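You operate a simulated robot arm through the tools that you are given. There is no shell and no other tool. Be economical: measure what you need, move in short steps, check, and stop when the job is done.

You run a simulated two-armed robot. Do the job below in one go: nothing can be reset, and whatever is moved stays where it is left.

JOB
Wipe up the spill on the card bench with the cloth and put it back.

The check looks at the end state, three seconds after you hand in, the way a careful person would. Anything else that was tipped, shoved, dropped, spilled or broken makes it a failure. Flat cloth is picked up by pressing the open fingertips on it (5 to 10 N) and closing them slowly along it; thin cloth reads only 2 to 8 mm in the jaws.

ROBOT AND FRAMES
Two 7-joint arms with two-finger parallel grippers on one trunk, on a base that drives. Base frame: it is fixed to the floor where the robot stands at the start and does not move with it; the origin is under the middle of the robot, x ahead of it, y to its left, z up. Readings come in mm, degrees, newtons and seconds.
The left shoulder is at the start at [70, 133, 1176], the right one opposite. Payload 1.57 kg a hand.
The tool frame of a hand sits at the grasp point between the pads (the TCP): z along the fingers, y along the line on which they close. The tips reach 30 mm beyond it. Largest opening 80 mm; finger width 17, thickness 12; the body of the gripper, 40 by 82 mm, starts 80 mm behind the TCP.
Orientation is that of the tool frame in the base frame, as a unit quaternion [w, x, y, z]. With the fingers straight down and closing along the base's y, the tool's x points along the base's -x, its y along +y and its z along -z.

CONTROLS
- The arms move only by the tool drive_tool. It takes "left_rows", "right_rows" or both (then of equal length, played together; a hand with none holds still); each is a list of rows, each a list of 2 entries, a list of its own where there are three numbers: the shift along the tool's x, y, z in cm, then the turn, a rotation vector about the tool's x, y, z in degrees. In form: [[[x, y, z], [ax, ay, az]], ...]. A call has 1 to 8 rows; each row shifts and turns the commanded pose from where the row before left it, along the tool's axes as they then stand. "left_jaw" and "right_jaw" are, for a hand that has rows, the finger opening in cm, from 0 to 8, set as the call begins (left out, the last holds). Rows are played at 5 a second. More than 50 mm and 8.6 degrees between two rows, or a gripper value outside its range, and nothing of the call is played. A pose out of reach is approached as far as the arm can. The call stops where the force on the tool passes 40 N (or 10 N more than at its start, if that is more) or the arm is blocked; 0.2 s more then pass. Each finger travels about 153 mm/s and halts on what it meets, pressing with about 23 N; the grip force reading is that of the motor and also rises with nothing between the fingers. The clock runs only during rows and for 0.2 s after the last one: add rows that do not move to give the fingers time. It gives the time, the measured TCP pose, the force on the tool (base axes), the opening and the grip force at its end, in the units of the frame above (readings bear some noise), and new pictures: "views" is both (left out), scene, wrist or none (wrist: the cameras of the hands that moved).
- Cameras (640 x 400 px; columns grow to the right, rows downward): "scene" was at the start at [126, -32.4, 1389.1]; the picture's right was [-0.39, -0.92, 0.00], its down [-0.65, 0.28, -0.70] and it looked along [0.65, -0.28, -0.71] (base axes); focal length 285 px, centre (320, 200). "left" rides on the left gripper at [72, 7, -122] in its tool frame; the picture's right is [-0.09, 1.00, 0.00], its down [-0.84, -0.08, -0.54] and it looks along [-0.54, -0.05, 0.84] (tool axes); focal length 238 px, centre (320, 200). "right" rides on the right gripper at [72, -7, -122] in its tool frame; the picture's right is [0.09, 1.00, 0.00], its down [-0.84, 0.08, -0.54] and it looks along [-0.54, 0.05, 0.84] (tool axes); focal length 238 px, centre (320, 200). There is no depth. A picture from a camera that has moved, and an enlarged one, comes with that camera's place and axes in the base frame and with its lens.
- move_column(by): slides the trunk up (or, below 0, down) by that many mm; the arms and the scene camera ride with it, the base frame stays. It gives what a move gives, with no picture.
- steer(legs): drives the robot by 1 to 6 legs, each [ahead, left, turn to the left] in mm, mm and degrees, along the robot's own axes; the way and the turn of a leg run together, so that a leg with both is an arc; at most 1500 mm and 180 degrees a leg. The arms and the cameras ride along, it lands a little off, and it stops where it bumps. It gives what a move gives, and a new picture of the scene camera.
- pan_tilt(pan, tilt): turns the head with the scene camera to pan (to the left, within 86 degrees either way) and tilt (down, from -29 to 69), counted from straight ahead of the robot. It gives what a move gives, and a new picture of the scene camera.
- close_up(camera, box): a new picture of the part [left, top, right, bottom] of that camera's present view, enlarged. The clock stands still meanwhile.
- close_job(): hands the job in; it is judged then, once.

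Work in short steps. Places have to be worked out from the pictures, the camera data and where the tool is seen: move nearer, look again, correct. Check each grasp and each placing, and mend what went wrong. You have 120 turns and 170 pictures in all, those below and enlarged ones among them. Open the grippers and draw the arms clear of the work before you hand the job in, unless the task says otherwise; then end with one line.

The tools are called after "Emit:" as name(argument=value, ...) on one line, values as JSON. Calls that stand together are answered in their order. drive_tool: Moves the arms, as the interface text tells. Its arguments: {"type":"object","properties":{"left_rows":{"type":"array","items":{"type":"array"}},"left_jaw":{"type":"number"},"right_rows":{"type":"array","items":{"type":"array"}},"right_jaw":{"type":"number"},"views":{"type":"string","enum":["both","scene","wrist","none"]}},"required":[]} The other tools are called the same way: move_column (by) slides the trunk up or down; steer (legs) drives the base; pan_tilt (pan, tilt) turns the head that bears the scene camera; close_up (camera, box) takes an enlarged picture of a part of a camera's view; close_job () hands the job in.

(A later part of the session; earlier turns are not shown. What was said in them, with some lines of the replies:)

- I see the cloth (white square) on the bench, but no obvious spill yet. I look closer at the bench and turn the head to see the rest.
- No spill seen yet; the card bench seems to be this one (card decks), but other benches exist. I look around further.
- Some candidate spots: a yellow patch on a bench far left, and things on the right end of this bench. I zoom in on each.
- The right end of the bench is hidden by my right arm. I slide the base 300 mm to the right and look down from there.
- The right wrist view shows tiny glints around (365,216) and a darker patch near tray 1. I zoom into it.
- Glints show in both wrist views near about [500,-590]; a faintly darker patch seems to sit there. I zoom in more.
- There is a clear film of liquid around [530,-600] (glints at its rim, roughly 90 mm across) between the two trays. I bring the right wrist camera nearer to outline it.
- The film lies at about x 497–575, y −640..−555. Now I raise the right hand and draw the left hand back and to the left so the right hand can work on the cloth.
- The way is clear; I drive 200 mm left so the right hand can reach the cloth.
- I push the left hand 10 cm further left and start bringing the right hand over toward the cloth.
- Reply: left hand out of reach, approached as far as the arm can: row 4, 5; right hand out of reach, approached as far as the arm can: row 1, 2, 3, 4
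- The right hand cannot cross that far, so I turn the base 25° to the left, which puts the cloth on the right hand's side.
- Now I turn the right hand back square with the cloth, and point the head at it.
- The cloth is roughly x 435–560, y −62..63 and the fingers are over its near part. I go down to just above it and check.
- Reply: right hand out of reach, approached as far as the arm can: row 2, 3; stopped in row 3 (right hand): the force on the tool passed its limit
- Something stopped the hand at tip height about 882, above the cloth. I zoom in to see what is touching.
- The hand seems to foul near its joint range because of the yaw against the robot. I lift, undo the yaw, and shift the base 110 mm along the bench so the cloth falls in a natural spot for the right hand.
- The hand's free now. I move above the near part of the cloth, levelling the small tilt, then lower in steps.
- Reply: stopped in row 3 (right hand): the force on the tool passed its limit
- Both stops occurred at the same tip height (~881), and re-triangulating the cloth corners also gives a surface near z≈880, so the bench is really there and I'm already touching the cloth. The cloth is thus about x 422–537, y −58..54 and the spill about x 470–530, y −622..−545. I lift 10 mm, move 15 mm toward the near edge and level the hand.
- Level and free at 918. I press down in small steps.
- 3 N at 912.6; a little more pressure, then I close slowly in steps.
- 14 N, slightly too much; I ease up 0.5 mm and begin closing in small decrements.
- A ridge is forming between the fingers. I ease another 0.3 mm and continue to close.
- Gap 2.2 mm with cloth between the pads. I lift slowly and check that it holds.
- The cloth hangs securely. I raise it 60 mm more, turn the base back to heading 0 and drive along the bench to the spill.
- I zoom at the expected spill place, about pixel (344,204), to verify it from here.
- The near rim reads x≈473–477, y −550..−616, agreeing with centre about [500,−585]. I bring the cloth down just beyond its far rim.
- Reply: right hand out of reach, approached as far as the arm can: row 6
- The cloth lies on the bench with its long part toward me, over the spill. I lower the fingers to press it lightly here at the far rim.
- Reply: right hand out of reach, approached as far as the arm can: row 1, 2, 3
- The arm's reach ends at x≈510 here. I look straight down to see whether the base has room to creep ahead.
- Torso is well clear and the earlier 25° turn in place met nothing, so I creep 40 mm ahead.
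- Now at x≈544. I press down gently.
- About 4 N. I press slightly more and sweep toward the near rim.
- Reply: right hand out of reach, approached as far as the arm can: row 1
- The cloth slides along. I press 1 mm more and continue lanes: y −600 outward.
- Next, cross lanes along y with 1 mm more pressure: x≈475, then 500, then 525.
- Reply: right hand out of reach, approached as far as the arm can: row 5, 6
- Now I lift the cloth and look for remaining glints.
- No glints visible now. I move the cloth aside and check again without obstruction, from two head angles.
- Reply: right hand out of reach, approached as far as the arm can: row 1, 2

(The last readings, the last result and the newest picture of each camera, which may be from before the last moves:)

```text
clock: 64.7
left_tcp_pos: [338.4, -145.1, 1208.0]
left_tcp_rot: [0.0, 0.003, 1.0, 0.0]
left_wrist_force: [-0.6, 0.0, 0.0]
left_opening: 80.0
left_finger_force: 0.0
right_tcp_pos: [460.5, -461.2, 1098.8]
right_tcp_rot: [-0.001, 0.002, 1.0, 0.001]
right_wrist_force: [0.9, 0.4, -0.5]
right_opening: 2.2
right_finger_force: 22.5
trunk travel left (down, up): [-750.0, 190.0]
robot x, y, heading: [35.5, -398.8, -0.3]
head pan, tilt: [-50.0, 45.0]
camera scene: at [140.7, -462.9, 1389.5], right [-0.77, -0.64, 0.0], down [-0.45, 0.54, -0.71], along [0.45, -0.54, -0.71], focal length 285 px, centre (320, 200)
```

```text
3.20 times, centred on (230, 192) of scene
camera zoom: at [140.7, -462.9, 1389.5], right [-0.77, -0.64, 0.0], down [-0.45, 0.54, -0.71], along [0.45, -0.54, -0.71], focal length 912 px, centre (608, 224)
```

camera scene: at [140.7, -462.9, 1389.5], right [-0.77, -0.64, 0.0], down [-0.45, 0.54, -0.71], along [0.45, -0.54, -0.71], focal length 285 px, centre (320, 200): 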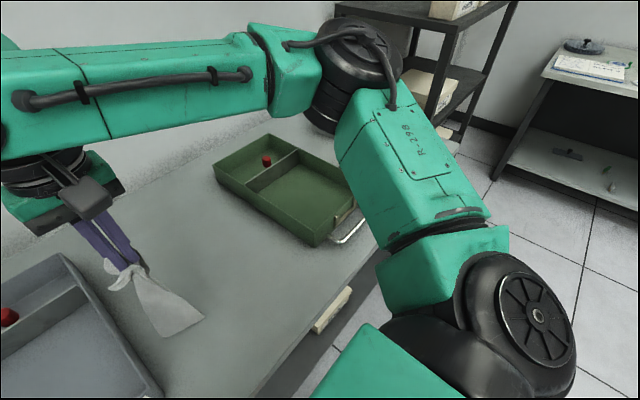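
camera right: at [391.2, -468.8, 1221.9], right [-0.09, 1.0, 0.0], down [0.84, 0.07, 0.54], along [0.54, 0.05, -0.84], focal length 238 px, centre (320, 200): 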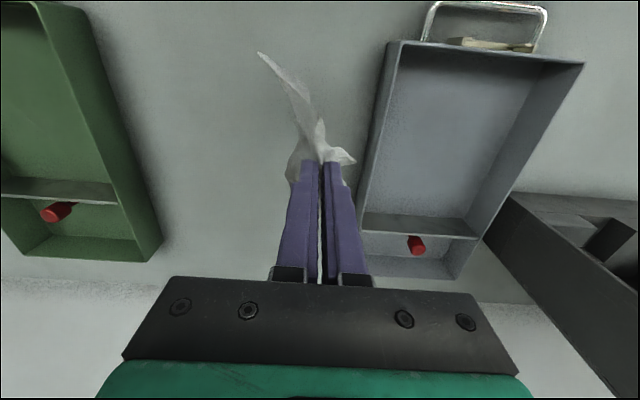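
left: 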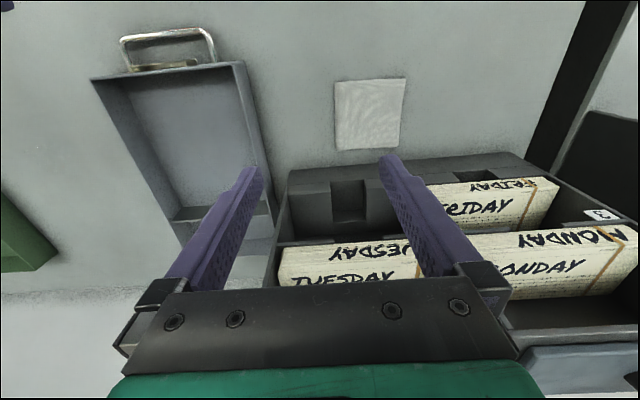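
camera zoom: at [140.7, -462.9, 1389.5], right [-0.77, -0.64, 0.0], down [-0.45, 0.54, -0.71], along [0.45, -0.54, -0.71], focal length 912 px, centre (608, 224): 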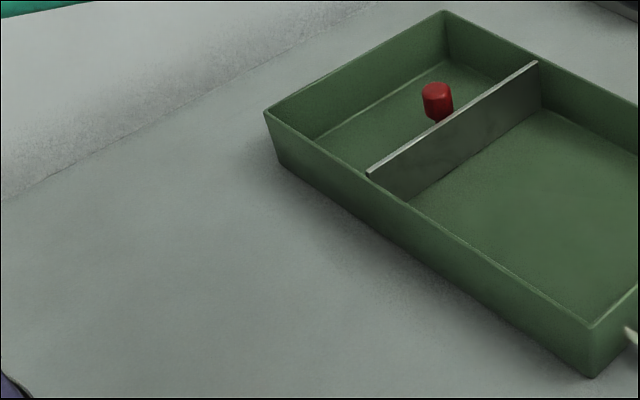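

No glints remain from any angle: the spill is gone. Now back: I bring the hand in a little, reverse the base 36 mm, drive 405 mm left and turn 25° as before.

Emit:
drive_tool(right_rows=[[[2, -4, -1], [0, 0, 0]], [[2, -4, -1], [0, 0, 0]], [[0, 0, 0], [0, 0, 0]]], views="none")

Emit:
steer(legs=[[-36, 0, 0], [0, 405, 0], [0, 0, 25]])

Emit:
pan_tilt(pan=-25, tilt=50)

```text
clock: 65.5
left_tcp_pos: [339.5, -144.8, 1206.3]
left_tcp_rot: [0.0, 0.003, 1.0, 0.0]
left_wrist_force: [-0.2, -0.5, 1.2]
left_opening: 80.0
left_finger_force: 0.0
right_tcp_pos: [423.2, -540.3, 1117.7]
right_tcp_rot: [-0.003, 0.002, 1.0, 0.0]
right_wrist_force: [-0.8, -0.2, -1.0]
right_opening: 2.4
right_finger_force: 22.9
trunk travel left (down, up): [-750.0, 190.0]
robot x, y, heading: [37.7, -401.6, -0.2]
head pan, tilt: [-50.0, 45.0]
```

```text
clock: 69.7
left_tcp_pos: [169.4, 358.4, 1206.4]
left_tcp_rot: [0.0, -0.214, 0.977, 0.002]
left_wrist_force: [-0.3, -0.2, 0.2]
left_opening: 79.8
left_finger_force: 0.0
right_tcp_pos: [412.5, 38.0, 1118.9]
right_tcp_rot: [-0.003, -0.215, 0.977, 0.0]
right_wrist_force: [0.5, -0.4, 0.3]
right_opening: 2.0
right_finger_force: 23.2
trunk travel left (down, up): [-750.0, 190.0]
robot x, y, heading: [10.6, 4.5, 24.8]
head pan, tilt: [-50.0, 45.0]
camera scene: at [124.9, -11.1, 1389.4], right [-0.43, -0.9, 0.0], down [-0.64, 0.3, -0.71], along [0.64, -0.3, -0.71], focal length 285 px, centre (320, 200)
```

scene: 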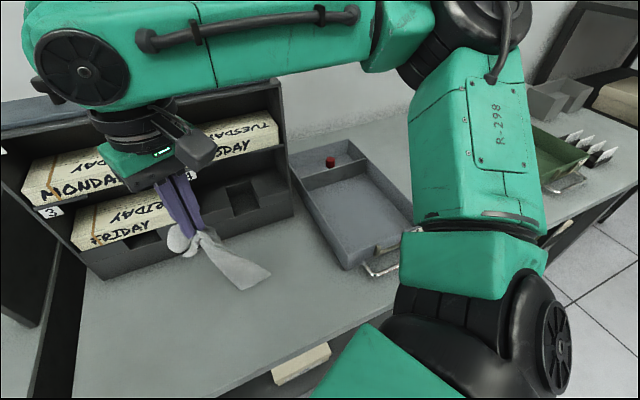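

```text
clock: 70.6
left_tcp_pos: [167.9, 361.2, 1206.7]
left_tcp_rot: [0.0, -0.214, 0.977, 0.001]
left_wrist_force: [0.1, -0.3, -0.7]
left_opening: 80.2
left_finger_force: 0.0
right_tcp_pos: [411.8, 39.6, 1118.1]
right_tcp_rot: [-0.002, -0.216, 0.976, 0.0]
right_wrist_force: [0.3, 0.4, -0.8]
right_opening: 2.5
right_finger_force: 23.3
trunk travel left (down, up): [-750.0, 190.0]
robot x, y, heading: [2.5, 1.8, 24.4]
head pan, tilt: [-25.0, 50.0]
camera scene: at [128.0, 23.4, 1382.6], right [-0.01, -1.0, 0.0], down [-0.77, 0.0, -0.64], along [0.64, 0.0, -0.77], focal length 285 px, centre (320, 200)
```

scene: 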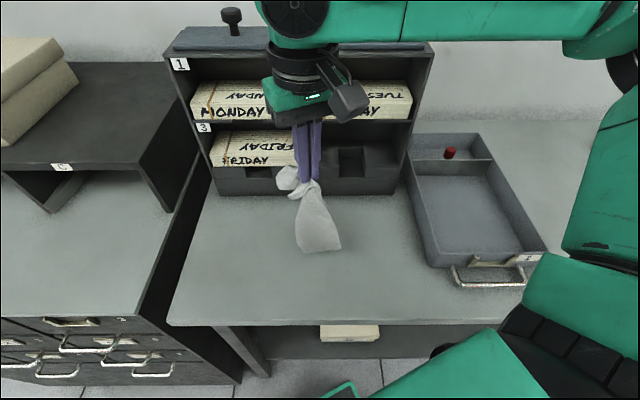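

I bring the cloth to the right edge of its old place, low enough that the hem nearly touches.

Emit:
drive_tool(right_rows=[[[-0.4, -2.95, 2.5], [0, 0, 0]], [[-0.4, -2.95, 2.5], [0, 0, 0]], [[-0.4, -2.95, 2.5], [0, 0, 0]], [[-0.3, -2.85, 2.5], [0, 0, 0]], [[0, 0, 0], [0, 0, 0]]], views="both")

```text
clock: 71.8
left_tcp_pos: [169.0, 360.5, 1206.7]
left_tcp_rot: [0.0, -0.214, 0.977, 0.0]
left_wrist_force: [0.3, 0.6, -0.3]
left_opening: 79.9
left_finger_force: 0.0
right_tcp_pos: [475.7, -61.3, 1019.6]
right_tcp_rot: [-0.001, -0.216, 0.976, -0.001]
right_wrist_force: [0.6, -0.4, -0.4]
right_opening: 2.4
right_finger_force: 22.8
trunk travel left (down, up): [-750.0, 190.0]
robot x, y, heading: [8.3, 4.9, 24.5]
head pan, tilt: [-25.0, 50.0]
camera scene: at [127.7, 24.0, 1382.6], right [-0.01, -1.0, 0.0], down [-0.77, 0.0, -0.64], along [0.64, 0.0, -0.77], focal length 285 px, centre (320, 200)
camera right: at [413.8, -98.6, 1142.9], right [-0.5, 0.86, 0.0], down [0.73, 0.42, 0.54], along [0.47, 0.27, -0.84], focal length 238 px, centre (320, 200)
```

scene: 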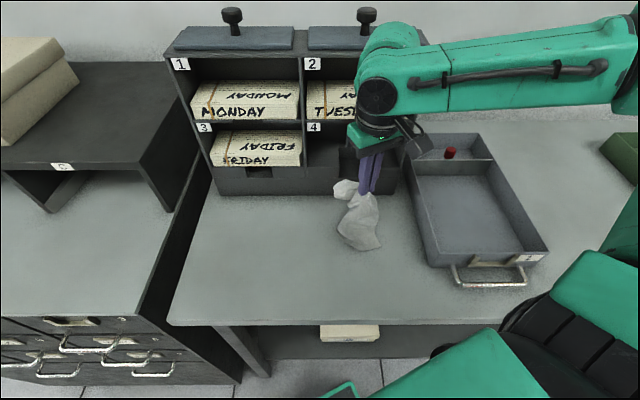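
right: 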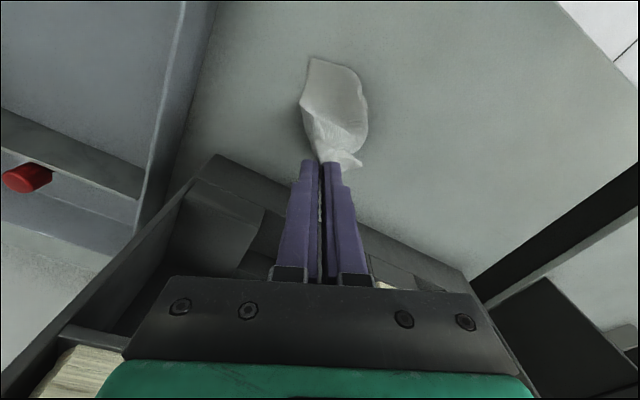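

The hem is about to touch. I lower while moving to the left so the cloth trails out flat to the right.

Emit:
drive_tool(right_rows=[[[0, 0, 1.5], [0, 0, 0]], [[-0.9, 1.46, 1.5], [0, 0, 0]], [[-0.9, 1.46, 1.8], [0, 0, 0]], [[-0.9, 1.46, 1.8], [0, 0, 0]], [[-0.9, 1.46, 1.8], [0, 0, 0]], [[-0.9, 1.46, 1.6], [0, 0, 0]], [[0, 0, 0], [0, 0, 0]]], views="both")

```text
clock: 73.4
left_tcp_pos: [169.4, 359.8, 1206.6]
left_tcp_rot: [0.0, -0.213, 0.977, 0.001]
left_wrist_force: [0.4, -0.6, -0.6]
left_opening: 79.9
left_finger_force: 0.0
right_tcp_pos: [484.3, 24.1, 919.1]
right_tcp_rot: [0.0, -0.215, 0.977, 0.001]
right_wrist_force: [-0.5, 0.4, 1.1]
right_opening: 2.5
right_finger_force: 22.7
trunk travel left (down, up): [-750.0, 190.0]
robot x, y, heading: [7.4, 1.6, 24.7]
head pan, tilt: [-25.0, 50.0]
camera scene: at [127.5, 22.9, 1382.6], right [-0.01, -1.0, 0.0], down [-0.77, 0.0, -0.64], along [0.64, 0.0, -0.77], focal length 285 px, centre (320, 200)
camera right: at [423.6, -13.0, 1042.4], right [-0.5, 0.86, 0.0], down [0.73, 0.42, 0.54], along [0.47, 0.27, -0.84], focal length 238 px, centre (320, 200)
```

scene: 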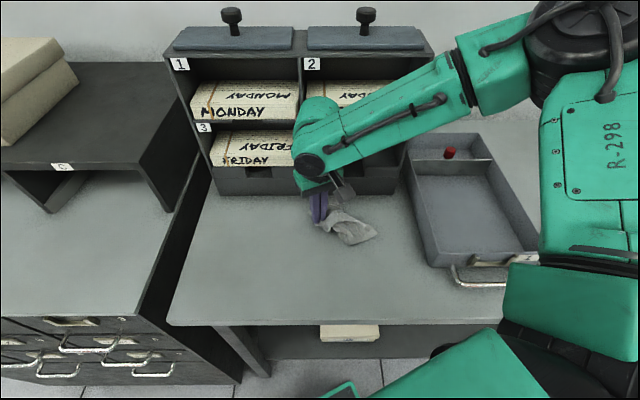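
right: 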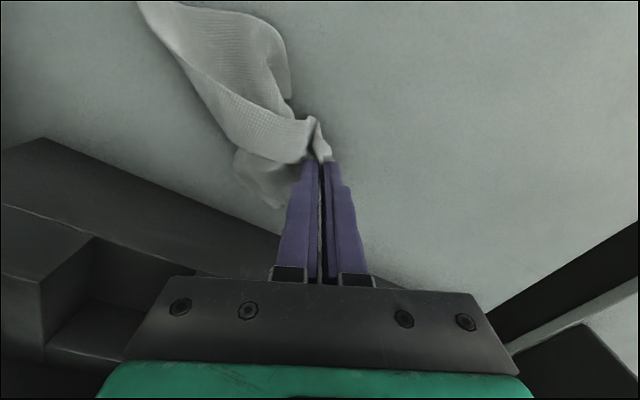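

The cloth trails out toward the near right. I drag it (+18,+22) mm to centre it on its old place and lower to light contact.

Emit:
drive_tool(right_rows=[[[-1.3, 0.6, 0], [0, 0, 0]], [[-1.2, 0.6, 0], [0, 0, 0]], [[0, 0, 0.4], [0, 0, 0]], [[0, 0, 0.2], [0, 0, 0]], [[0, 0, 0], [0, 0, 0]]], views="wrist")

```text
clock: 74.6
left_tcp_pos: [167.4, 361.5, 1206.3]
left_tcp_rot: [0.0, -0.214, 0.977, 0.0]
left_wrist_force: [0.8, 0.7, 0.2]
left_opening: 80.2
left_finger_force: 0.1
right_tcp_pos: [502.3, 45.8, 914.8]
right_tcp_rot: [0.0, -0.216, 0.976, 0.001]
right_wrist_force: [1.3, 1.2, 10.5]
right_opening: 2.3
right_finger_force: 23.2
trunk travel left (down, up): [-750.0, 190.0]
robot x, y, heading: [1.7, 2.2, 24.7]
head pan, tilt: [-25.0, 50.0]
camera right: at [440.5, 8.3, 1037.4], right [-0.5, 0.86, 0.0], down [0.73, 0.42, 0.54], along [0.47, 0.27, -0.84], focal length 238 px, centre (320, 200)
```

right: 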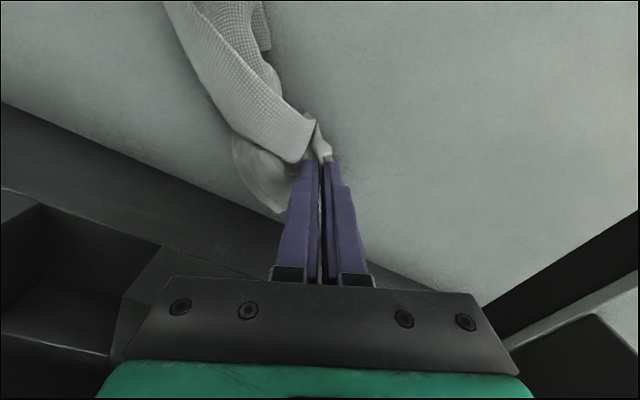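

Contact 10 N. I open the fingers in small steps while pressing so the pleat spreads back.

Emit:
drive_tool(right_rows=[[[0, 0, 0], [0, 0, 0]]], right_jaw=0.8, views="none")

Emit:
drive_tool(right_rows=[[[0, 0, 0], [0, 0, 0]]], right_jaw=1.6, views="none")

Emit:
drive_tool(right_rows=[[[0, 0, 0], [0, 0, 0]], [[0, 0, 0], [0, 0, 0]]], right_jaw=2.8, views="both")

```text
clock: 75.0
left_tcp_pos: [167.0, 359.8, 1206.6]
left_tcp_rot: [0.0, -0.214, 0.977, 0.0]
left_wrist_force: [0.1, 0.5, -0.5]
left_opening: 80.0
left_finger_force: 0.1
right_tcp_pos: [500.9, 46.6, 913.8]
right_tcp_rot: [-0.001, -0.216, 0.976, 0.0]
right_wrist_force: [1.2, 1.3, 12.0]
right_opening: 6.6
right_finger_force: 0.1
trunk travel left (down, up): [-750.0, 190.0]
robot x, y, heading: [10.6, 2.8, 24.6]
head pan, tilt: [-25.0, 50.0]
```

```text
clock: 75.4
left_tcp_pos: [167.3, 361.8, 1206.9]
left_tcp_rot: [0.001, -0.214, 0.977, 0.0]
left_wrist_force: [0.1, -0.2, -0.3]
left_opening: 80.1
left_finger_force: 0.0
right_tcp_pos: [500.6, 45.9, 914.4]
right_tcp_rot: [-0.001, -0.216, 0.976, 0.0]
right_wrist_force: [-0.6, 2.4, 11.9]
right_opening: 13.9
right_finger_force: 0.1
trunk travel left (down, up): [-750.0, 190.0]
robot x, y, heading: [6.6, 2.2, 24.6]
head pan, tilt: [-25.0, 50.0]
```

```text
clock: 76.0
left_tcp_pos: [167.1, 360.4, 1206.0]
left_tcp_rot: [0.001, -0.214, 0.977, 0.0]
left_wrist_force: [-0.1, -0.6, 0.1]
left_opening: 80.1
left_finger_force: 0.0
right_tcp_pos: [501.4, 45.8, 914.8]
right_tcp_rot: [-0.001, -0.216, 0.976, 0.0]
right_wrist_force: [0.5, 1.5, 11.7]
right_opening: 25.8
right_finger_force: 0.0
trunk travel left (down, up): [-750.0, 190.0]
robot x, y, heading: [9.6, 4.2, 24.6]
head pan, tilt: [-25.0, 50.0]
camera scene: at [125.5, 24.1, 1382.8], right [-0.01, -1.0, 0.0], down [-0.76, 0.0, -0.64], along [0.64, 0.0, -0.76], focal length 285 px, centre (320, 200)
camera right: at [439.7, 8.6, 1037.3], right [-0.5, 0.86, 0.0], down [0.73, 0.42, 0.54], along [0.47, 0.27, -0.84], focal length 238 px, centre (320, 200)
```

scene: 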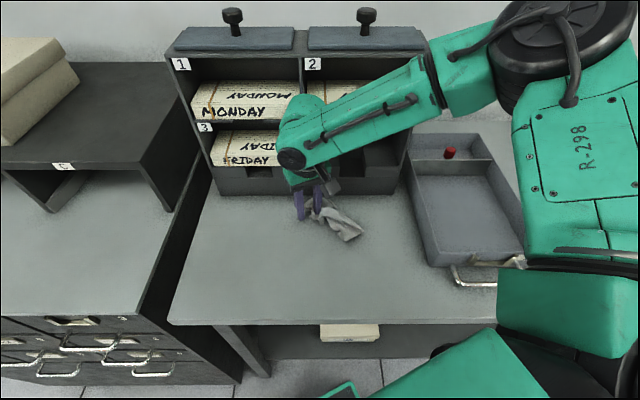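
right: 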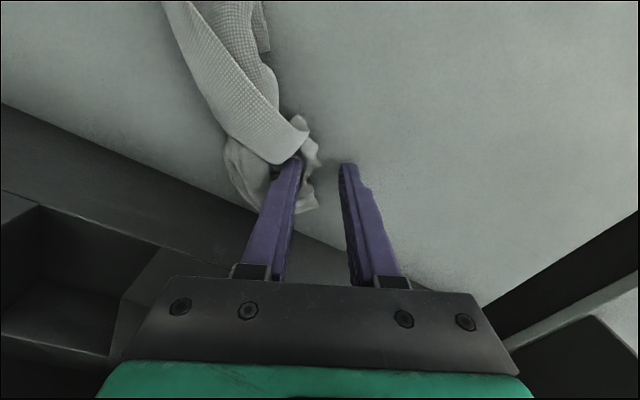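

The cloth is out of the pads. I lift away, back toward me, and look at how it lies.

Emit:
drive_tool(right_rows=[[[0, 0, -2], [0, 0, 0]], [[0, 0, -4], [0, 0, 0]], [[2, 0, -4], [0, 0, 0]], [[3, 0, -3], [0, 0, 0]], [[3, 0, 0], [0, 0, 0]]], right_jaw=3.6, views="both")

Emit:
close_up(camera="scene", box=[250, 160, 410, 260])

```text
clock: 77.2
left_tcp_pos: [167.6, 358.8, 1207.0]
left_tcp_rot: [0.001, -0.214, 0.977, 0.001]
left_wrist_force: [0.1, 0.1, -0.8]
left_opening: 79.7
left_finger_force: 0.1
right_tcp_pos: [430.1, 10.8, 1044.5]
right_tcp_rot: [-0.002, -0.216, 0.976, 0.0]
right_wrist_force: [-0.7, 0.3, 0.0]
right_opening: 36.0
right_finger_force: 0.0
trunk travel left (down, up): [-750.0, 190.0]
robot x, y, heading: [4.2, 5.6, 25.0]
head pan, tilt: [-25.0, 50.0]
camera scene: at [126.9, 22.6, 1382.7], right [-0.01, -1.0, 0.0], down [-0.77, 0.0, -0.64], along [0.64, 0.0, -0.77], focal length 285 px, centre (320, 200)
camera right: at [367.9, -26.1, 1168.2], right [-0.5, 0.86, 0.0], down [0.73, 0.42, 0.54], along [0.47, 0.27, -0.84], focal length 238 px, centre (320, 200)
```

scene: 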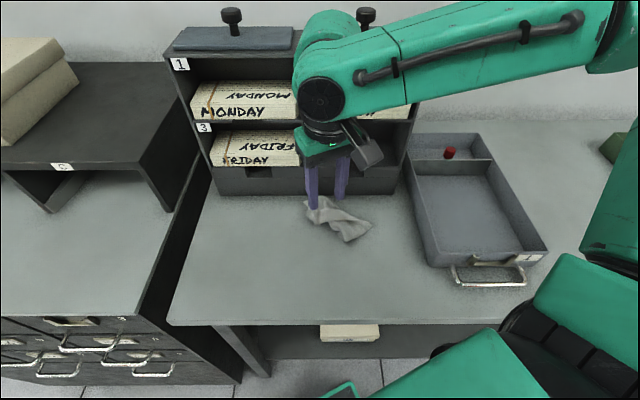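
right: 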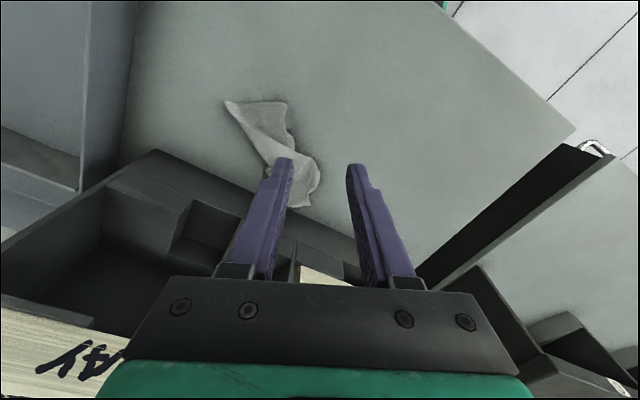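

```text
4.00 times, centred on (330, 210) of scene
camera zoom: at [126.9, 22.6, 1382.7], right [-0.01, -1.0, 0.0], down [-0.77, 0.0, -0.64], along [0.64, 0.0, -0.77], focal length 1140 px, centre (280, 160)
```

zoom: 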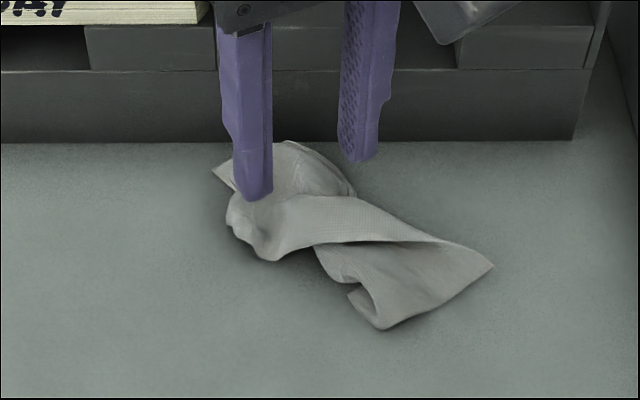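

The spot is right but the cloth lies crumpled. I'll re-grip it at its right hem (about [464,−52]; the fingers already close parallel to that hem) and lay it out straighter.

Emit:
drive_tool(right_rows=[[[-0.2, -3.6, 1], [0, 0, 0]], [[-0.2, -3.5, 1], [0, 0, 0]], [[0, 0, 4], [0, 0, 0]], [[0, 0, 4], [0, 0, 0]], [[0, 0, 0], [0, 0, 0]]], right_jaw=3.2, views="both")

Emit:
close_up(camera="right", box=[200, 60, 440, 210])

```text
clock: 78.4
left_tcp_pos: [168.5, 359.8, 1206.6]
left_tcp_rot: [0.0, -0.214, 0.977, 0.001]
left_wrist_force: [-0.7, 0.1, -0.1]
left_opening: 79.8
left_finger_force: 0.1
right_tcp_pos: [463.0, -52.1, 942.8]
right_tcp_rot: [-0.002, -0.215, 0.977, 0.0]
right_wrist_force: [0.8, 0.1, 0.6]
right_opening: 31.9
right_finger_force: 0.0
trunk travel left (down, up): [-750.0, 190.0]
robot x, y, heading: [3.3, 5.1, 25.0]
head pan, tilt: [-25.0, 50.0]
camera scene: at [127.5, 22.8, 1382.6], right [-0.01, -1.0, 0.0], down [-0.77, 0.0, -0.64], along [0.64, 0.0, -0.77], focal length 285 px, centre (320, 200)
camera right: at [401.8, -89.1, 1066.1], right [-0.5, 0.86, 0.0], down [0.73, 0.42, 0.54], along [0.47, 0.27, -0.84], focal length 238 px, centre (320, 200)
```

scene: 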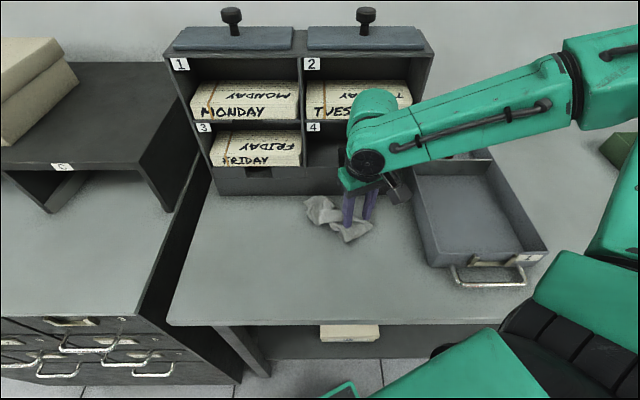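
right: 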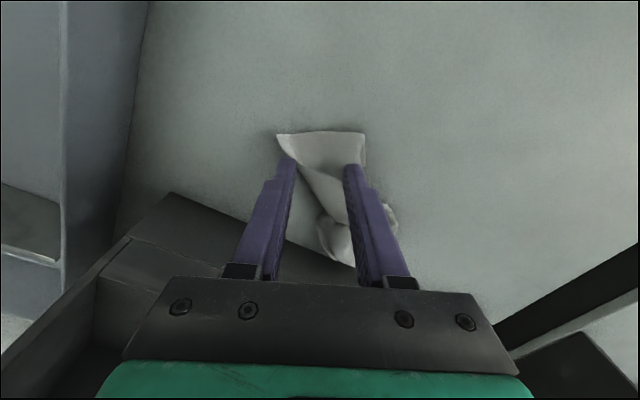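

```text
2.67 times, centred on (320, 135) of right
camera zoom: at [401.8, -89.1, 1066.1], right [-0.5, 0.86, 0.0], down [0.73, 0.42, 0.54], along [0.47, 0.27, -0.84], focal length 636 px, centre (320, 373)
```

zoom: 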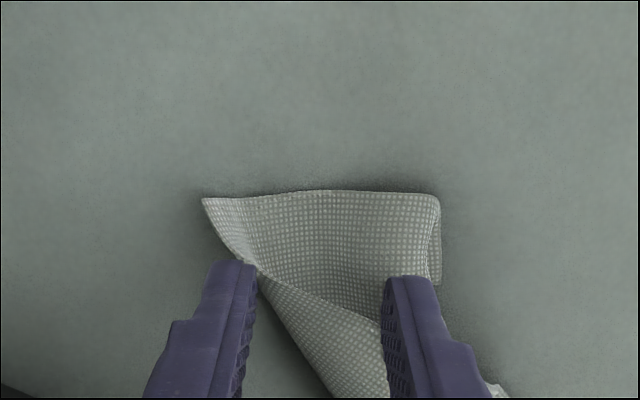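

The fingertips will land about 14 mm inside the hem. I shift 4 mm and press down.

Emit:
drive_tool(right_rows=[[[0, 0.4, 1.2], [0, 0, 0]], [[0, 0, 1], [0, 0, 0]], [[0, 0, 0.5], [0, 0, 0]], [[0, 0, 0.3], [0, 0, 0]], [[0, 0, 0], [0, 0, 0]]], right_jaw=2.8, views="none")

```text
clock: 79.6
left_tcp_pos: [167.7, 359.7, 1207.1]
left_tcp_rot: [0.0, -0.214, 0.977, 0.001]
left_wrist_force: [0.3, -0.5, -0.4]
left_opening: 80.0
left_finger_force: 0.1
right_tcp_pos: [460.7, -47.8, 912.7]
right_tcp_rot: [0.0, -0.216, 0.976, -0.001]
right_wrist_force: [0.6, -0.7, 6.2]
right_opening: 28.3
right_finger_force: 0.1
trunk travel left (down, up): [-750.0, 190.0]
robot x, y, heading: [6.4, 4.4, 24.7]
head pan, tilt: [-25.0, 50.0]
```

6 N, good. I close slowly.

Emit:
drive_tool(right_rows=[[[0, 0, 0], [0, 0, 0]]], right_jaw=2.2, views="none")

Emit:
drive_tool(right_rows=[[[0, 0, 0], [0, 0, 0]]], right_jaw=1.6, views="none")

Emit:
drive_tool(right_rows=[[[0, 0, 0], [0, 0, 0]]], right_jaw=0.9, views="none")

Emit:
drive_tool(right_rows=[[[0, 0, 0], [0, 0, 0]], [[0, 0, 0], [0, 0, 0]], [[0, 0, -2], [0, 0, 0]], [[0, 0, -4], [0, 0, 0]], [[0, 0, -4], [0, 0, 0]], [[0, 0, -3], [0, 0, 0]]], right_jaw=0, views="both")

```text
clock: 80.0
left_tcp_pos: [168.8, 359.3, 1206.3]
left_tcp_rot: [0.0, -0.214, 0.977, 0.0]
left_wrist_force: [-0.6, 0.9, -0.9]
left_opening: 80.0
left_finger_force: 0.1
right_tcp_pos: [461.2, -47.8, 912.6]
right_tcp_rot: [-0.001, -0.215, 0.977, 0.0]
right_wrist_force: [-0.1, 0.4, 5.8]
right_opening: 21.3
right_finger_force: 0.1
trunk travel left (down, up): [-750.0, 190.0]
robot x, y, heading: [6.9, 3.3, 24.8]
head pan, tilt: [-25.0, 50.0]
```

```text
clock: 80.4
left_tcp_pos: [168.6, 360.3, 1206.7]
left_tcp_rot: [0.0, -0.213, 0.977, 0.0]
left_wrist_force: [-0.6, -0.3, -0.1]
left_opening: 80.0
left_finger_force: 0.1
right_tcp_pos: [460.6, -47.2, 912.7]
right_tcp_rot: [-0.002, -0.216, 0.976, 0.0]
right_wrist_force: [-0.1, -0.3, 5.4]
right_opening: 15.3
right_finger_force: 0.1
trunk travel left (down, up): [-750.0, 190.0]
robot x, y, heading: [1.0, 3.1, 24.7]
head pan, tilt: [-25.0, 50.0]
```

```text
clock: 80.8
left_tcp_pos: [167.7, 361.4, 1206.8]
left_tcp_rot: [0.0, -0.214, 0.977, 0.0]
left_wrist_force: [-0.3, 0.1, 0.3]
left_opening: 79.9
left_finger_force: 0.1
right_tcp_pos: [461.2, -47.9, 911.6]
right_tcp_rot: [-0.001, -0.216, 0.976, -0.001]
right_wrist_force: [0.1, 0.3, 6.4]
right_opening: 8.1
right_finger_force: 0.1
trunk travel left (down, up): [-750.0, 190.0]
robot x, y, heading: [1.9, 5.5, 24.9]
head pan, tilt: [-25.0, 50.0]
```

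```text
clock: 82.2
left_tcp_pos: [168.7, 360.7, 1206.3]
left_tcp_rot: [0.001, -0.214, 0.977, 0.001]
left_wrist_force: [-0.4, 0.4, 0.0]
left_opening: 80.1
left_finger_force: 0.1
right_tcp_pos: [461.2, -47.8, 1043.9]
right_tcp_rot: [-0.003, -0.216, 0.976, 0.0]
right_wrist_force: [0.5, 0.0, -0.4]
right_opening: 1.9
right_finger_force: 22.5
trunk travel left (down, up): [-750.0, 190.0]
robot x, y, heading: [2.2, 0.8, 24.8]
head pan, tilt: [-25.0, 50.0]
camera scene: at [127.6, 23.6, 1382.5], right [-0.01, -1.0, 0.0], down [-0.77, 0.0, -0.64], along [0.64, 0.0, -0.77], focal length 285 px, centre (320, 200)
camera right: at [399.6, -85.2, 1167.8], right [-0.5, 0.86, 0.0], down [0.73, 0.42, 0.54], along [0.46, 0.27, -0.84], focal length 238 px, centre (320, 200)
```

scene: 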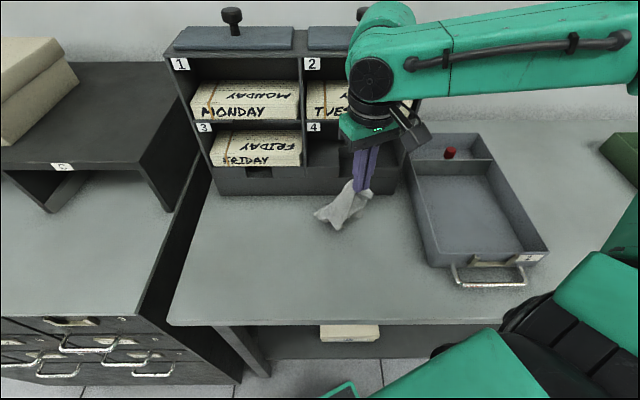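
right: 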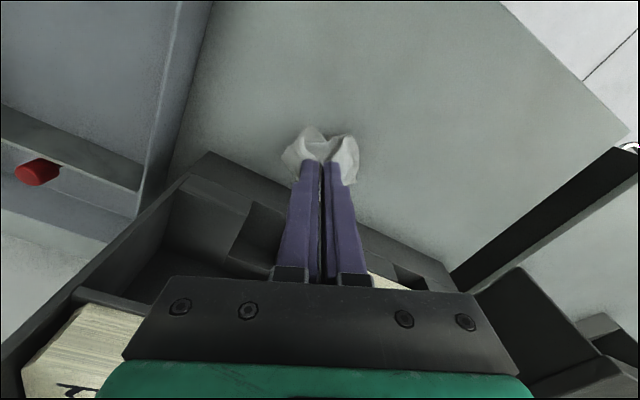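

Held. I carry it toward the back left of its place, then will lay it down while moving toward the near right.

Emit:
drive_tool(right_rows=[[[-2.2, 2.65, -0.5], [0, 0, 0]], [[-2.2, 2.65, 0], [0, 0, 0]], [[-2.2, 2.65, 0], [0, 0, 0]], [[-2.2, 2.65, 0], [0, 0, 0]], [[0, 0, 0], [0, 0, 0]], [[0, 0, 0], [0, 0, 0]]], views="scene")

Emit:
close_up(camera="scene", box=[220, 140, 380, 240])

```text
clock: 83.6
left_tcp_pos: [168.3, 359.7, 1207.5]
left_tcp_rot: [-0.001, -0.213, 0.977, 0.0]
left_wrist_force: [0.3, -0.4, 0.3]
left_opening: 79.8
left_finger_force: 0.1
right_tcp_pos: [497.4, 84.4, 1047.8]
right_tcp_rot: [-0.002, -0.216, 0.976, 0.001]
right_wrist_force: [0.6, -0.2, -0.9]
right_opening: 1.8
right_finger_force: 22.9
trunk travel left (down, up): [-750.0, 190.0]
robot x, y, heading: [3.9, 5.2, 24.7]
head pan, tilt: [-25.0, 50.0]
camera scene: at [127.5, 23.3, 1382.6], right [-0.01, -1.0, 0.0], down [-0.77, 0.0, -0.64], along [0.64, 0.0, -0.77], focal length 285 px, centre (320, 200)
```

scene: 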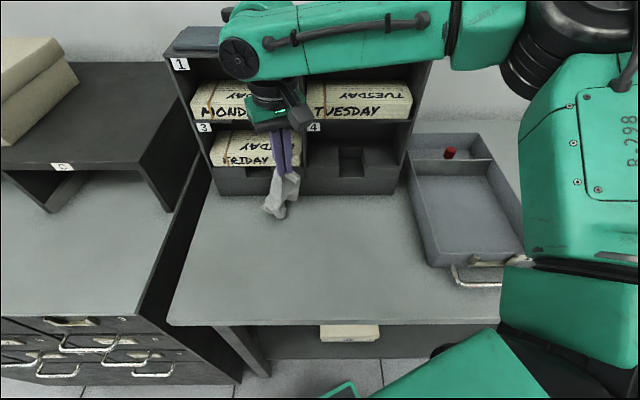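

```text
4.00 times, centred on (300, 190) of scene
camera zoom: at [127.5, 23.3, 1382.6], right [-0.01, -1.0, 0.0], down [-0.77, 0.0, -0.64], along [0.64, 0.0, -0.77], focal length 1140 px, centre (400, 240)
```

zoom: 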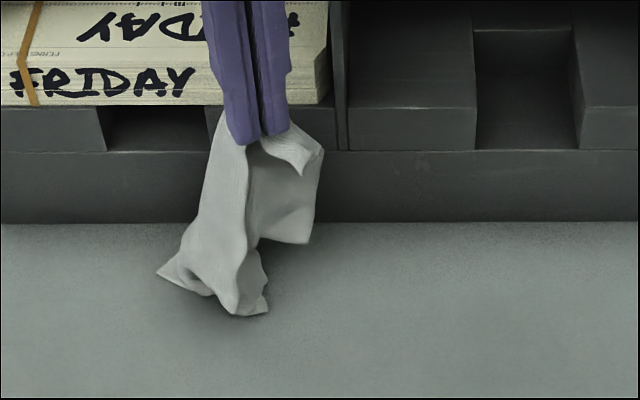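

The cloth hangs just touching. I lay it down along an arc toward [445,−30], keeping it stretched.

Emit:
drive_tool(right_rows=[[[2.28, -1.95, 1.1], [0, 0, 0]], [[2.28, -1.95, 2.0], [0, 0, 0]], [[1.9, -1.62, 3.0], [0, 0, 0]], [[1.14, -0.97, 3.0], [0, 0, 0]], [[0.76, -0.65, 2.4], [0, 0, 0]], [[1.14, -0.97, 1.1], [0, 0, 0]], [[0, 0, 0], [0, 0, 0]]], views="both")

Emit:
close_up(camera="scene", box=[240, 150, 400, 250])

```text
clock: 85.2
left_tcp_pos: [167.9, 359.7, 1206.2]
left_tcp_rot: [0.0, -0.214, 0.977, 0.0]
left_wrist_force: [0.1, 0.1, -0.4]
left_opening: 79.9
left_finger_force: 0.0
right_tcp_pos: [444.5, -28.4, 922.3]
right_tcp_rot: [-0.002, -0.215, 0.977, 0.001]
right_wrist_force: [0.4, -0.1, -0.4]
right_opening: 1.9
right_finger_force: 22.9
trunk travel left (down, up): [-750.0, 190.0]
robot x, y, heading: [1.4, 2.3, 24.7]
head pan, tilt: [-25.0, 50.0]
camera scene: at [128.0, 23.7, 1382.6], right [-0.01, -1.0, 0.0], down [-0.77, 0.0, -0.64], along [0.64, 0.0, -0.77], focal length 285 px, centre (320, 200)
camera right: at [383.2, -65.5, 1045.4], right [-0.5, 0.86, 0.0], down [0.73, 0.42, 0.54], along [0.47, 0.27, -0.84], focal length 238 px, centre (320, 200)
```

scene: 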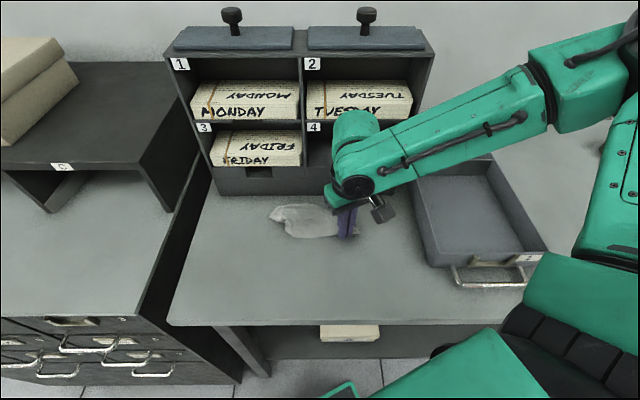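
right: 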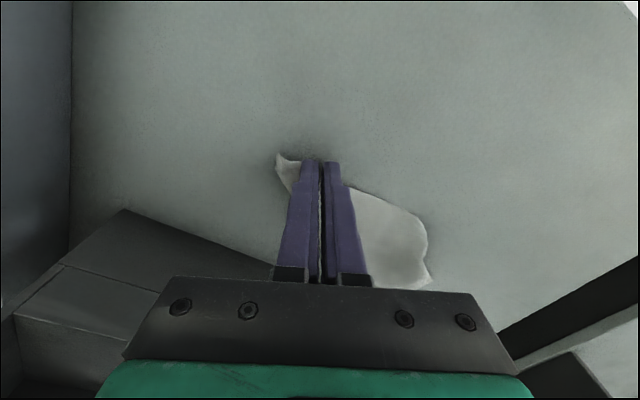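

```text
4.00 times, centred on (320, 200) of scene
camera zoom: at [128.0, 23.7, 1382.6], right [-0.01, -1.0, 0.0], down [-0.77, 0.0, -0.64], along [0.64, 0.0, -0.77], focal length 1140 px, centre (320, 200)
```

zoom: 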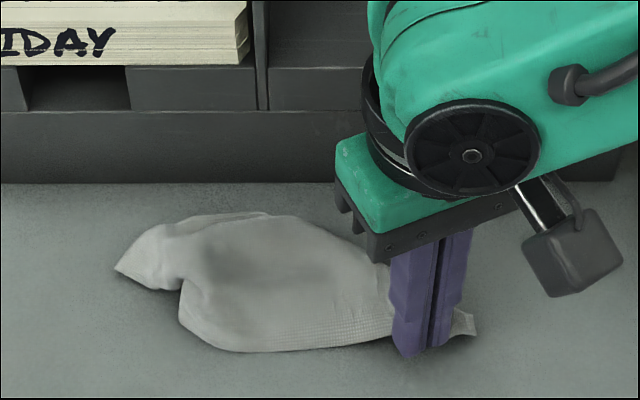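

Much flatter, but its middle is at about [490,45]. I drag it (−8,−47) mm to centre it.

Emit:
drive_tool(right_rows=[[[0.9, -1.3, 0.2], [0, 0, 0]], [[0.9, -1.3, 0.1], [0, 0, 0]], [[0.9, -1.3, 0.1], [0, 0, 0]], [[0, 0, 0.4], [0, 0, 0]], [[0, 0, 0], [0, 0, 0]]], views="none")

Emit:
close_up(camera="scene", box=[240, 160, 400, 260])

```text
clock: 86.4
left_tcp_pos: [169.4, 361.1, 1207.4]
left_tcp_rot: [0.0, -0.214, 0.977, 0.001]
left_wrist_force: [0.4, -0.1, -0.7]
left_opening: 80.0
left_finger_force: 0.1
right_tcp_pos: [437.6, -75.8, 913.3]
right_tcp_rot: [-0.001, -0.215, 0.977, 0.0]
right_wrist_force: [-0.5, 0.7, 0.7]
right_opening: 1.7
right_finger_force: 22.9
trunk travel left (down, up): [-750.0, 190.0]
robot x, y, heading: [6.0, 3.1, 24.8]
head pan, tilt: [-25.0, 50.0]
```

```text
4.00 times, centred on (320, 210) of scene
camera zoom: at [127.9, 23.6, 1382.6], right [-0.01, -1.0, 0.0], down [-0.77, 0.0, -0.64], along [0.64, 0.0, -0.77], focal length 1140 px, centre (320, 160)
```

zoom: 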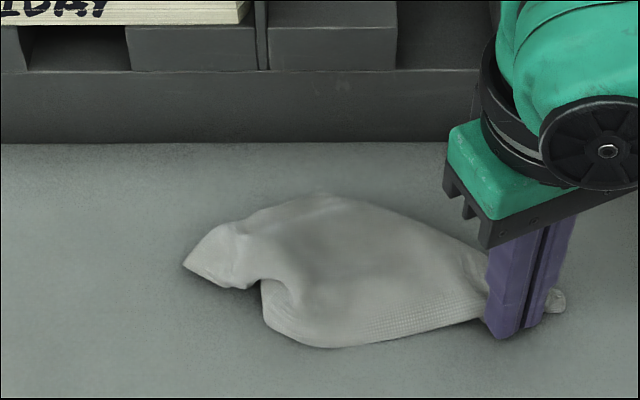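

Its middle is now about [470,5], on its old place. I press lightly and open slowly to release.

Emit:
drive_tool(right_rows=[[[0, 0, 0.1], [0, 0, 0]], [[0, 0, 0], [0, 0, 0]]], right_jaw=0.7, views="none")

Emit:
drive_tool(right_rows=[[[0, 0, 0], [0, 0, 0]]], right_jaw=1.5, views="none")

Emit:
drive_tool(right_rows=[[[0, 0, 0], [0, 0, 0]], [[0, 0, -1], [0, 0, 0]], [[0, 0, -4], [0, 0, 0]], [[1.5, -2, -4], [0, 0, 0]], [[1.5, -2, -4], [0, 0, 0]], [[1.5, -2, -3], [0, 0, 0]]], right_jaw=2.6, views="both")

Emit:
close_up(camera="scene", box=[240, 160, 400, 260])

```text
clock: 87.0
left_tcp_pos: [168.7, 360.9, 1205.1]
left_tcp_rot: [-0.001, -0.213, 0.977, 0.001]
left_wrist_force: [0.1, 0.0, 0.5]
left_opening: 80.2
left_finger_force: 0.0
right_tcp_pos: [436.1, -75.4, 912.9]
right_tcp_rot: [-0.002, -0.216, 0.976, 0.0]
right_wrist_force: [0.7, 1.2, 1.1]
right_opening: 6.8
right_finger_force: 0.0
trunk travel left (down, up): [-750.0, 190.0]
robot x, y, heading: [2.1, 4.2, 24.8]
head pan, tilt: [-25.0, 50.0]
```

```text
clock: 87.4
left_tcp_pos: [169.6, 360.2, 1206.7]
left_tcp_rot: [0.001, -0.214, 0.977, 0.0]
left_wrist_force: [0.0, 0.7, 0.9]
left_opening: 80.0
left_finger_force: 0.0
right_tcp_pos: [437.1, -74.7, 912.6]
right_tcp_rot: [-0.002, -0.215, 0.977, 0.0]
right_wrist_force: [-0.8, 0.6, 0.9]
right_opening: 14.6
right_finger_force: 0.1
trunk travel left (down, up): [-750.0, 190.0]
robot x, y, heading: [3.9, 3.0, 24.6]
head pan, tilt: [-25.0, 50.0]
```

```text
clock: 88.8
left_tcp_pos: [166.8, 361.0, 1208.1]
left_tcp_rot: [0.001, -0.214, 0.977, 0.0]
left_wrist_force: [-0.7, -0.3, -0.9]
left_opening: 80.0
left_finger_force: 0.0
right_tcp_pos: [420.5, -148.2, 1072.0]
right_tcp_rot: [-0.003, -0.216, 0.976, -0.001]
right_wrist_force: [-0.1, 0.5, -0.2]
right_opening: 25.9
right_finger_force: 0.0
trunk travel left (down, up): [-750.0, 190.0]
robot x, y, heading: [-0.8, 4.0, 24.7]
head pan, tilt: [-25.0, 50.0]
camera scene: at [126.2, 23.9, 1382.7], right [-0.01, -1.0, 0.0], down [-0.77, 0.0, -0.64], along [0.64, 0.0, -0.77], focal length 285 px, centre (320, 200)
camera right: at [358.4, -185.5, 1196.7], right [-0.5, 0.86, 0.0], down [0.73, 0.42, 0.54], along [0.46, 0.27, -0.84], focal length 238 px, centre (320, 200)
```

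scene: 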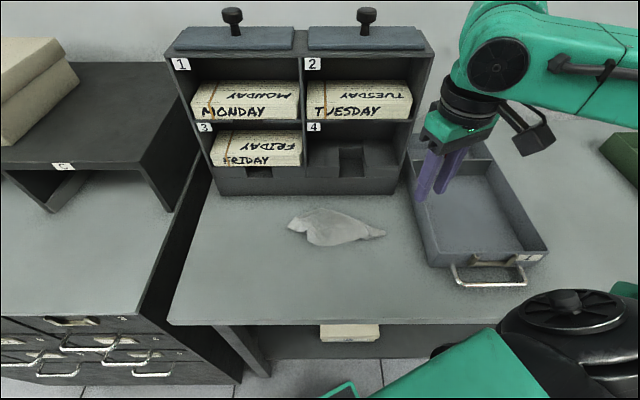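
right: 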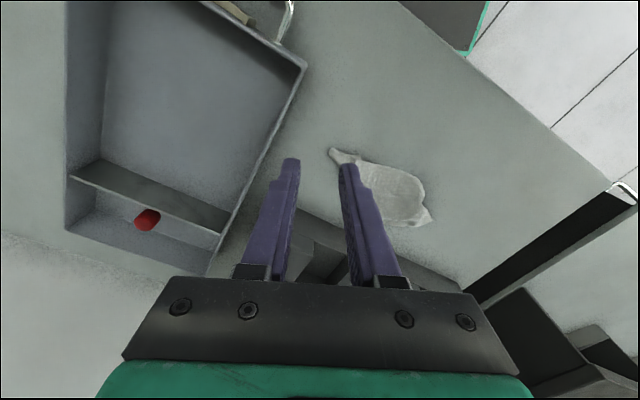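

```text
4.00 times, centred on (320, 210) of scene
camera zoom: at [126.2, 23.9, 1382.7], right [-0.01, -1.0, 0.0], down [-0.77, 0.0, -0.64], along [0.64, 0.0, -0.77], focal length 1140 px, centre (320, 160)
```

zoom: 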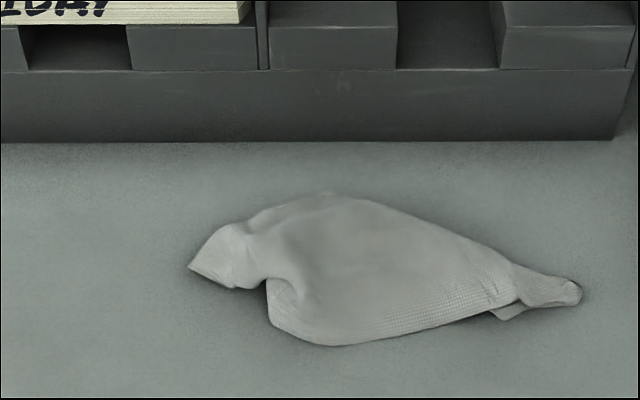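

The cloth lies fairly flat and centred at about pixel (330,227), versus (334,224) originally. I open the gripper and draw the right arm clear.

Emit:
drive_tool(right_rows=[[[1.5, -1, -3], [0, 0, 0]], [[2.5, -2, -2], [0, 0, 0]], [[3, -2, 0], [0, 0, 0]], [[3, -2, 0], [0, 0, 0]], [[0, 0, 0], [0, 0, 0]]], right_jaw=8, views="scene")

Emit:
pan_tilt(pan=-70, tilt=40)

```text
clock: 90.0
left_tcp_pos: [168.4, 361.6, 1206.7]
left_tcp_rot: [-0.001, -0.214, 0.977, 0.001]
left_wrist_force: [0.9, -0.4, -1.0]
left_opening: 79.9
left_finger_force: 0.0
right_tcp_pos: [358.6, -254.1, 1123.1]
right_tcp_rot: [-0.002, -0.215, 0.977, 0.0]
right_wrist_force: [0.0, 0.3, 0.8]
right_opening: 79.8
right_finger_force: 0.0
trunk travel left (down, up): [-750.0, 190.0]
robot x, y, heading: [4.3, 0.5, 24.7]
head pan, tilt: [-25.0, 50.0]
camera scene: at [128.6, 23.9, 1382.5], right [-0.01, -1.0, 0.0], down [-0.77, 0.0, -0.64], along [0.64, 0.0, -0.77], focal length 285 px, centre (320, 200)
```

scene: 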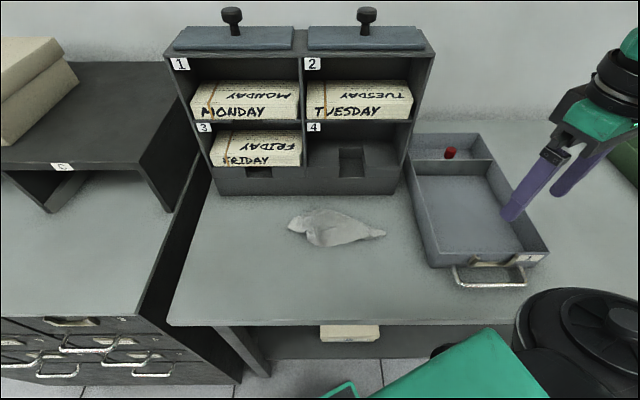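

```text
clock: 91.1
left_tcp_pos: [169.2, 359.4, 1206.5]
left_tcp_rot: [-0.001, -0.214, 0.977, 0.001]
left_wrist_force: [0.0, 0.3, 0.2]
left_opening: 80.2
left_finger_force: 0.0
right_tcp_pos: [360.6, -253.9, 1123.0]
right_tcp_rot: [-0.001, -0.216, 0.976, 0.001]
right_wrist_force: [0.7, -0.2, 0.0]
right_opening: 80.0
right_finger_force: 0.0
trunk travel left (down, up): [-750.0, 190.0]
robot x, y, heading: [5.1, 7.8, 24.9]
head pan, tilt: [-70.0, 40.0]
camera scene: at [110.8, -36.4, 1396.7], right [-0.71, -0.7, 0.0], down [-0.45, 0.46, -0.77], along [0.54, -0.54, -0.64], focal length 285 px, centre (320, 200)
```

scene: 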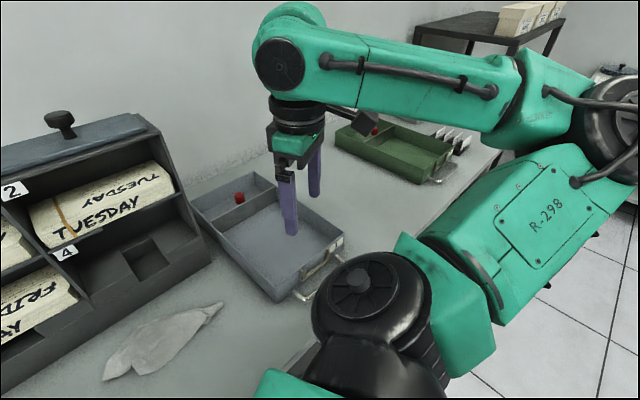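

The spill is gone, the cloth is back, nothing else has moved, and the arms are clear, so I hand in.

Emit:
close_job()

```text
The job is handed in.
```

The spill on the card bench is wiped up, with no wet glints left from any angle I checked. The cloth is back where it lay, slightly creased rather than perfectly flat, and nothing else looks moved.
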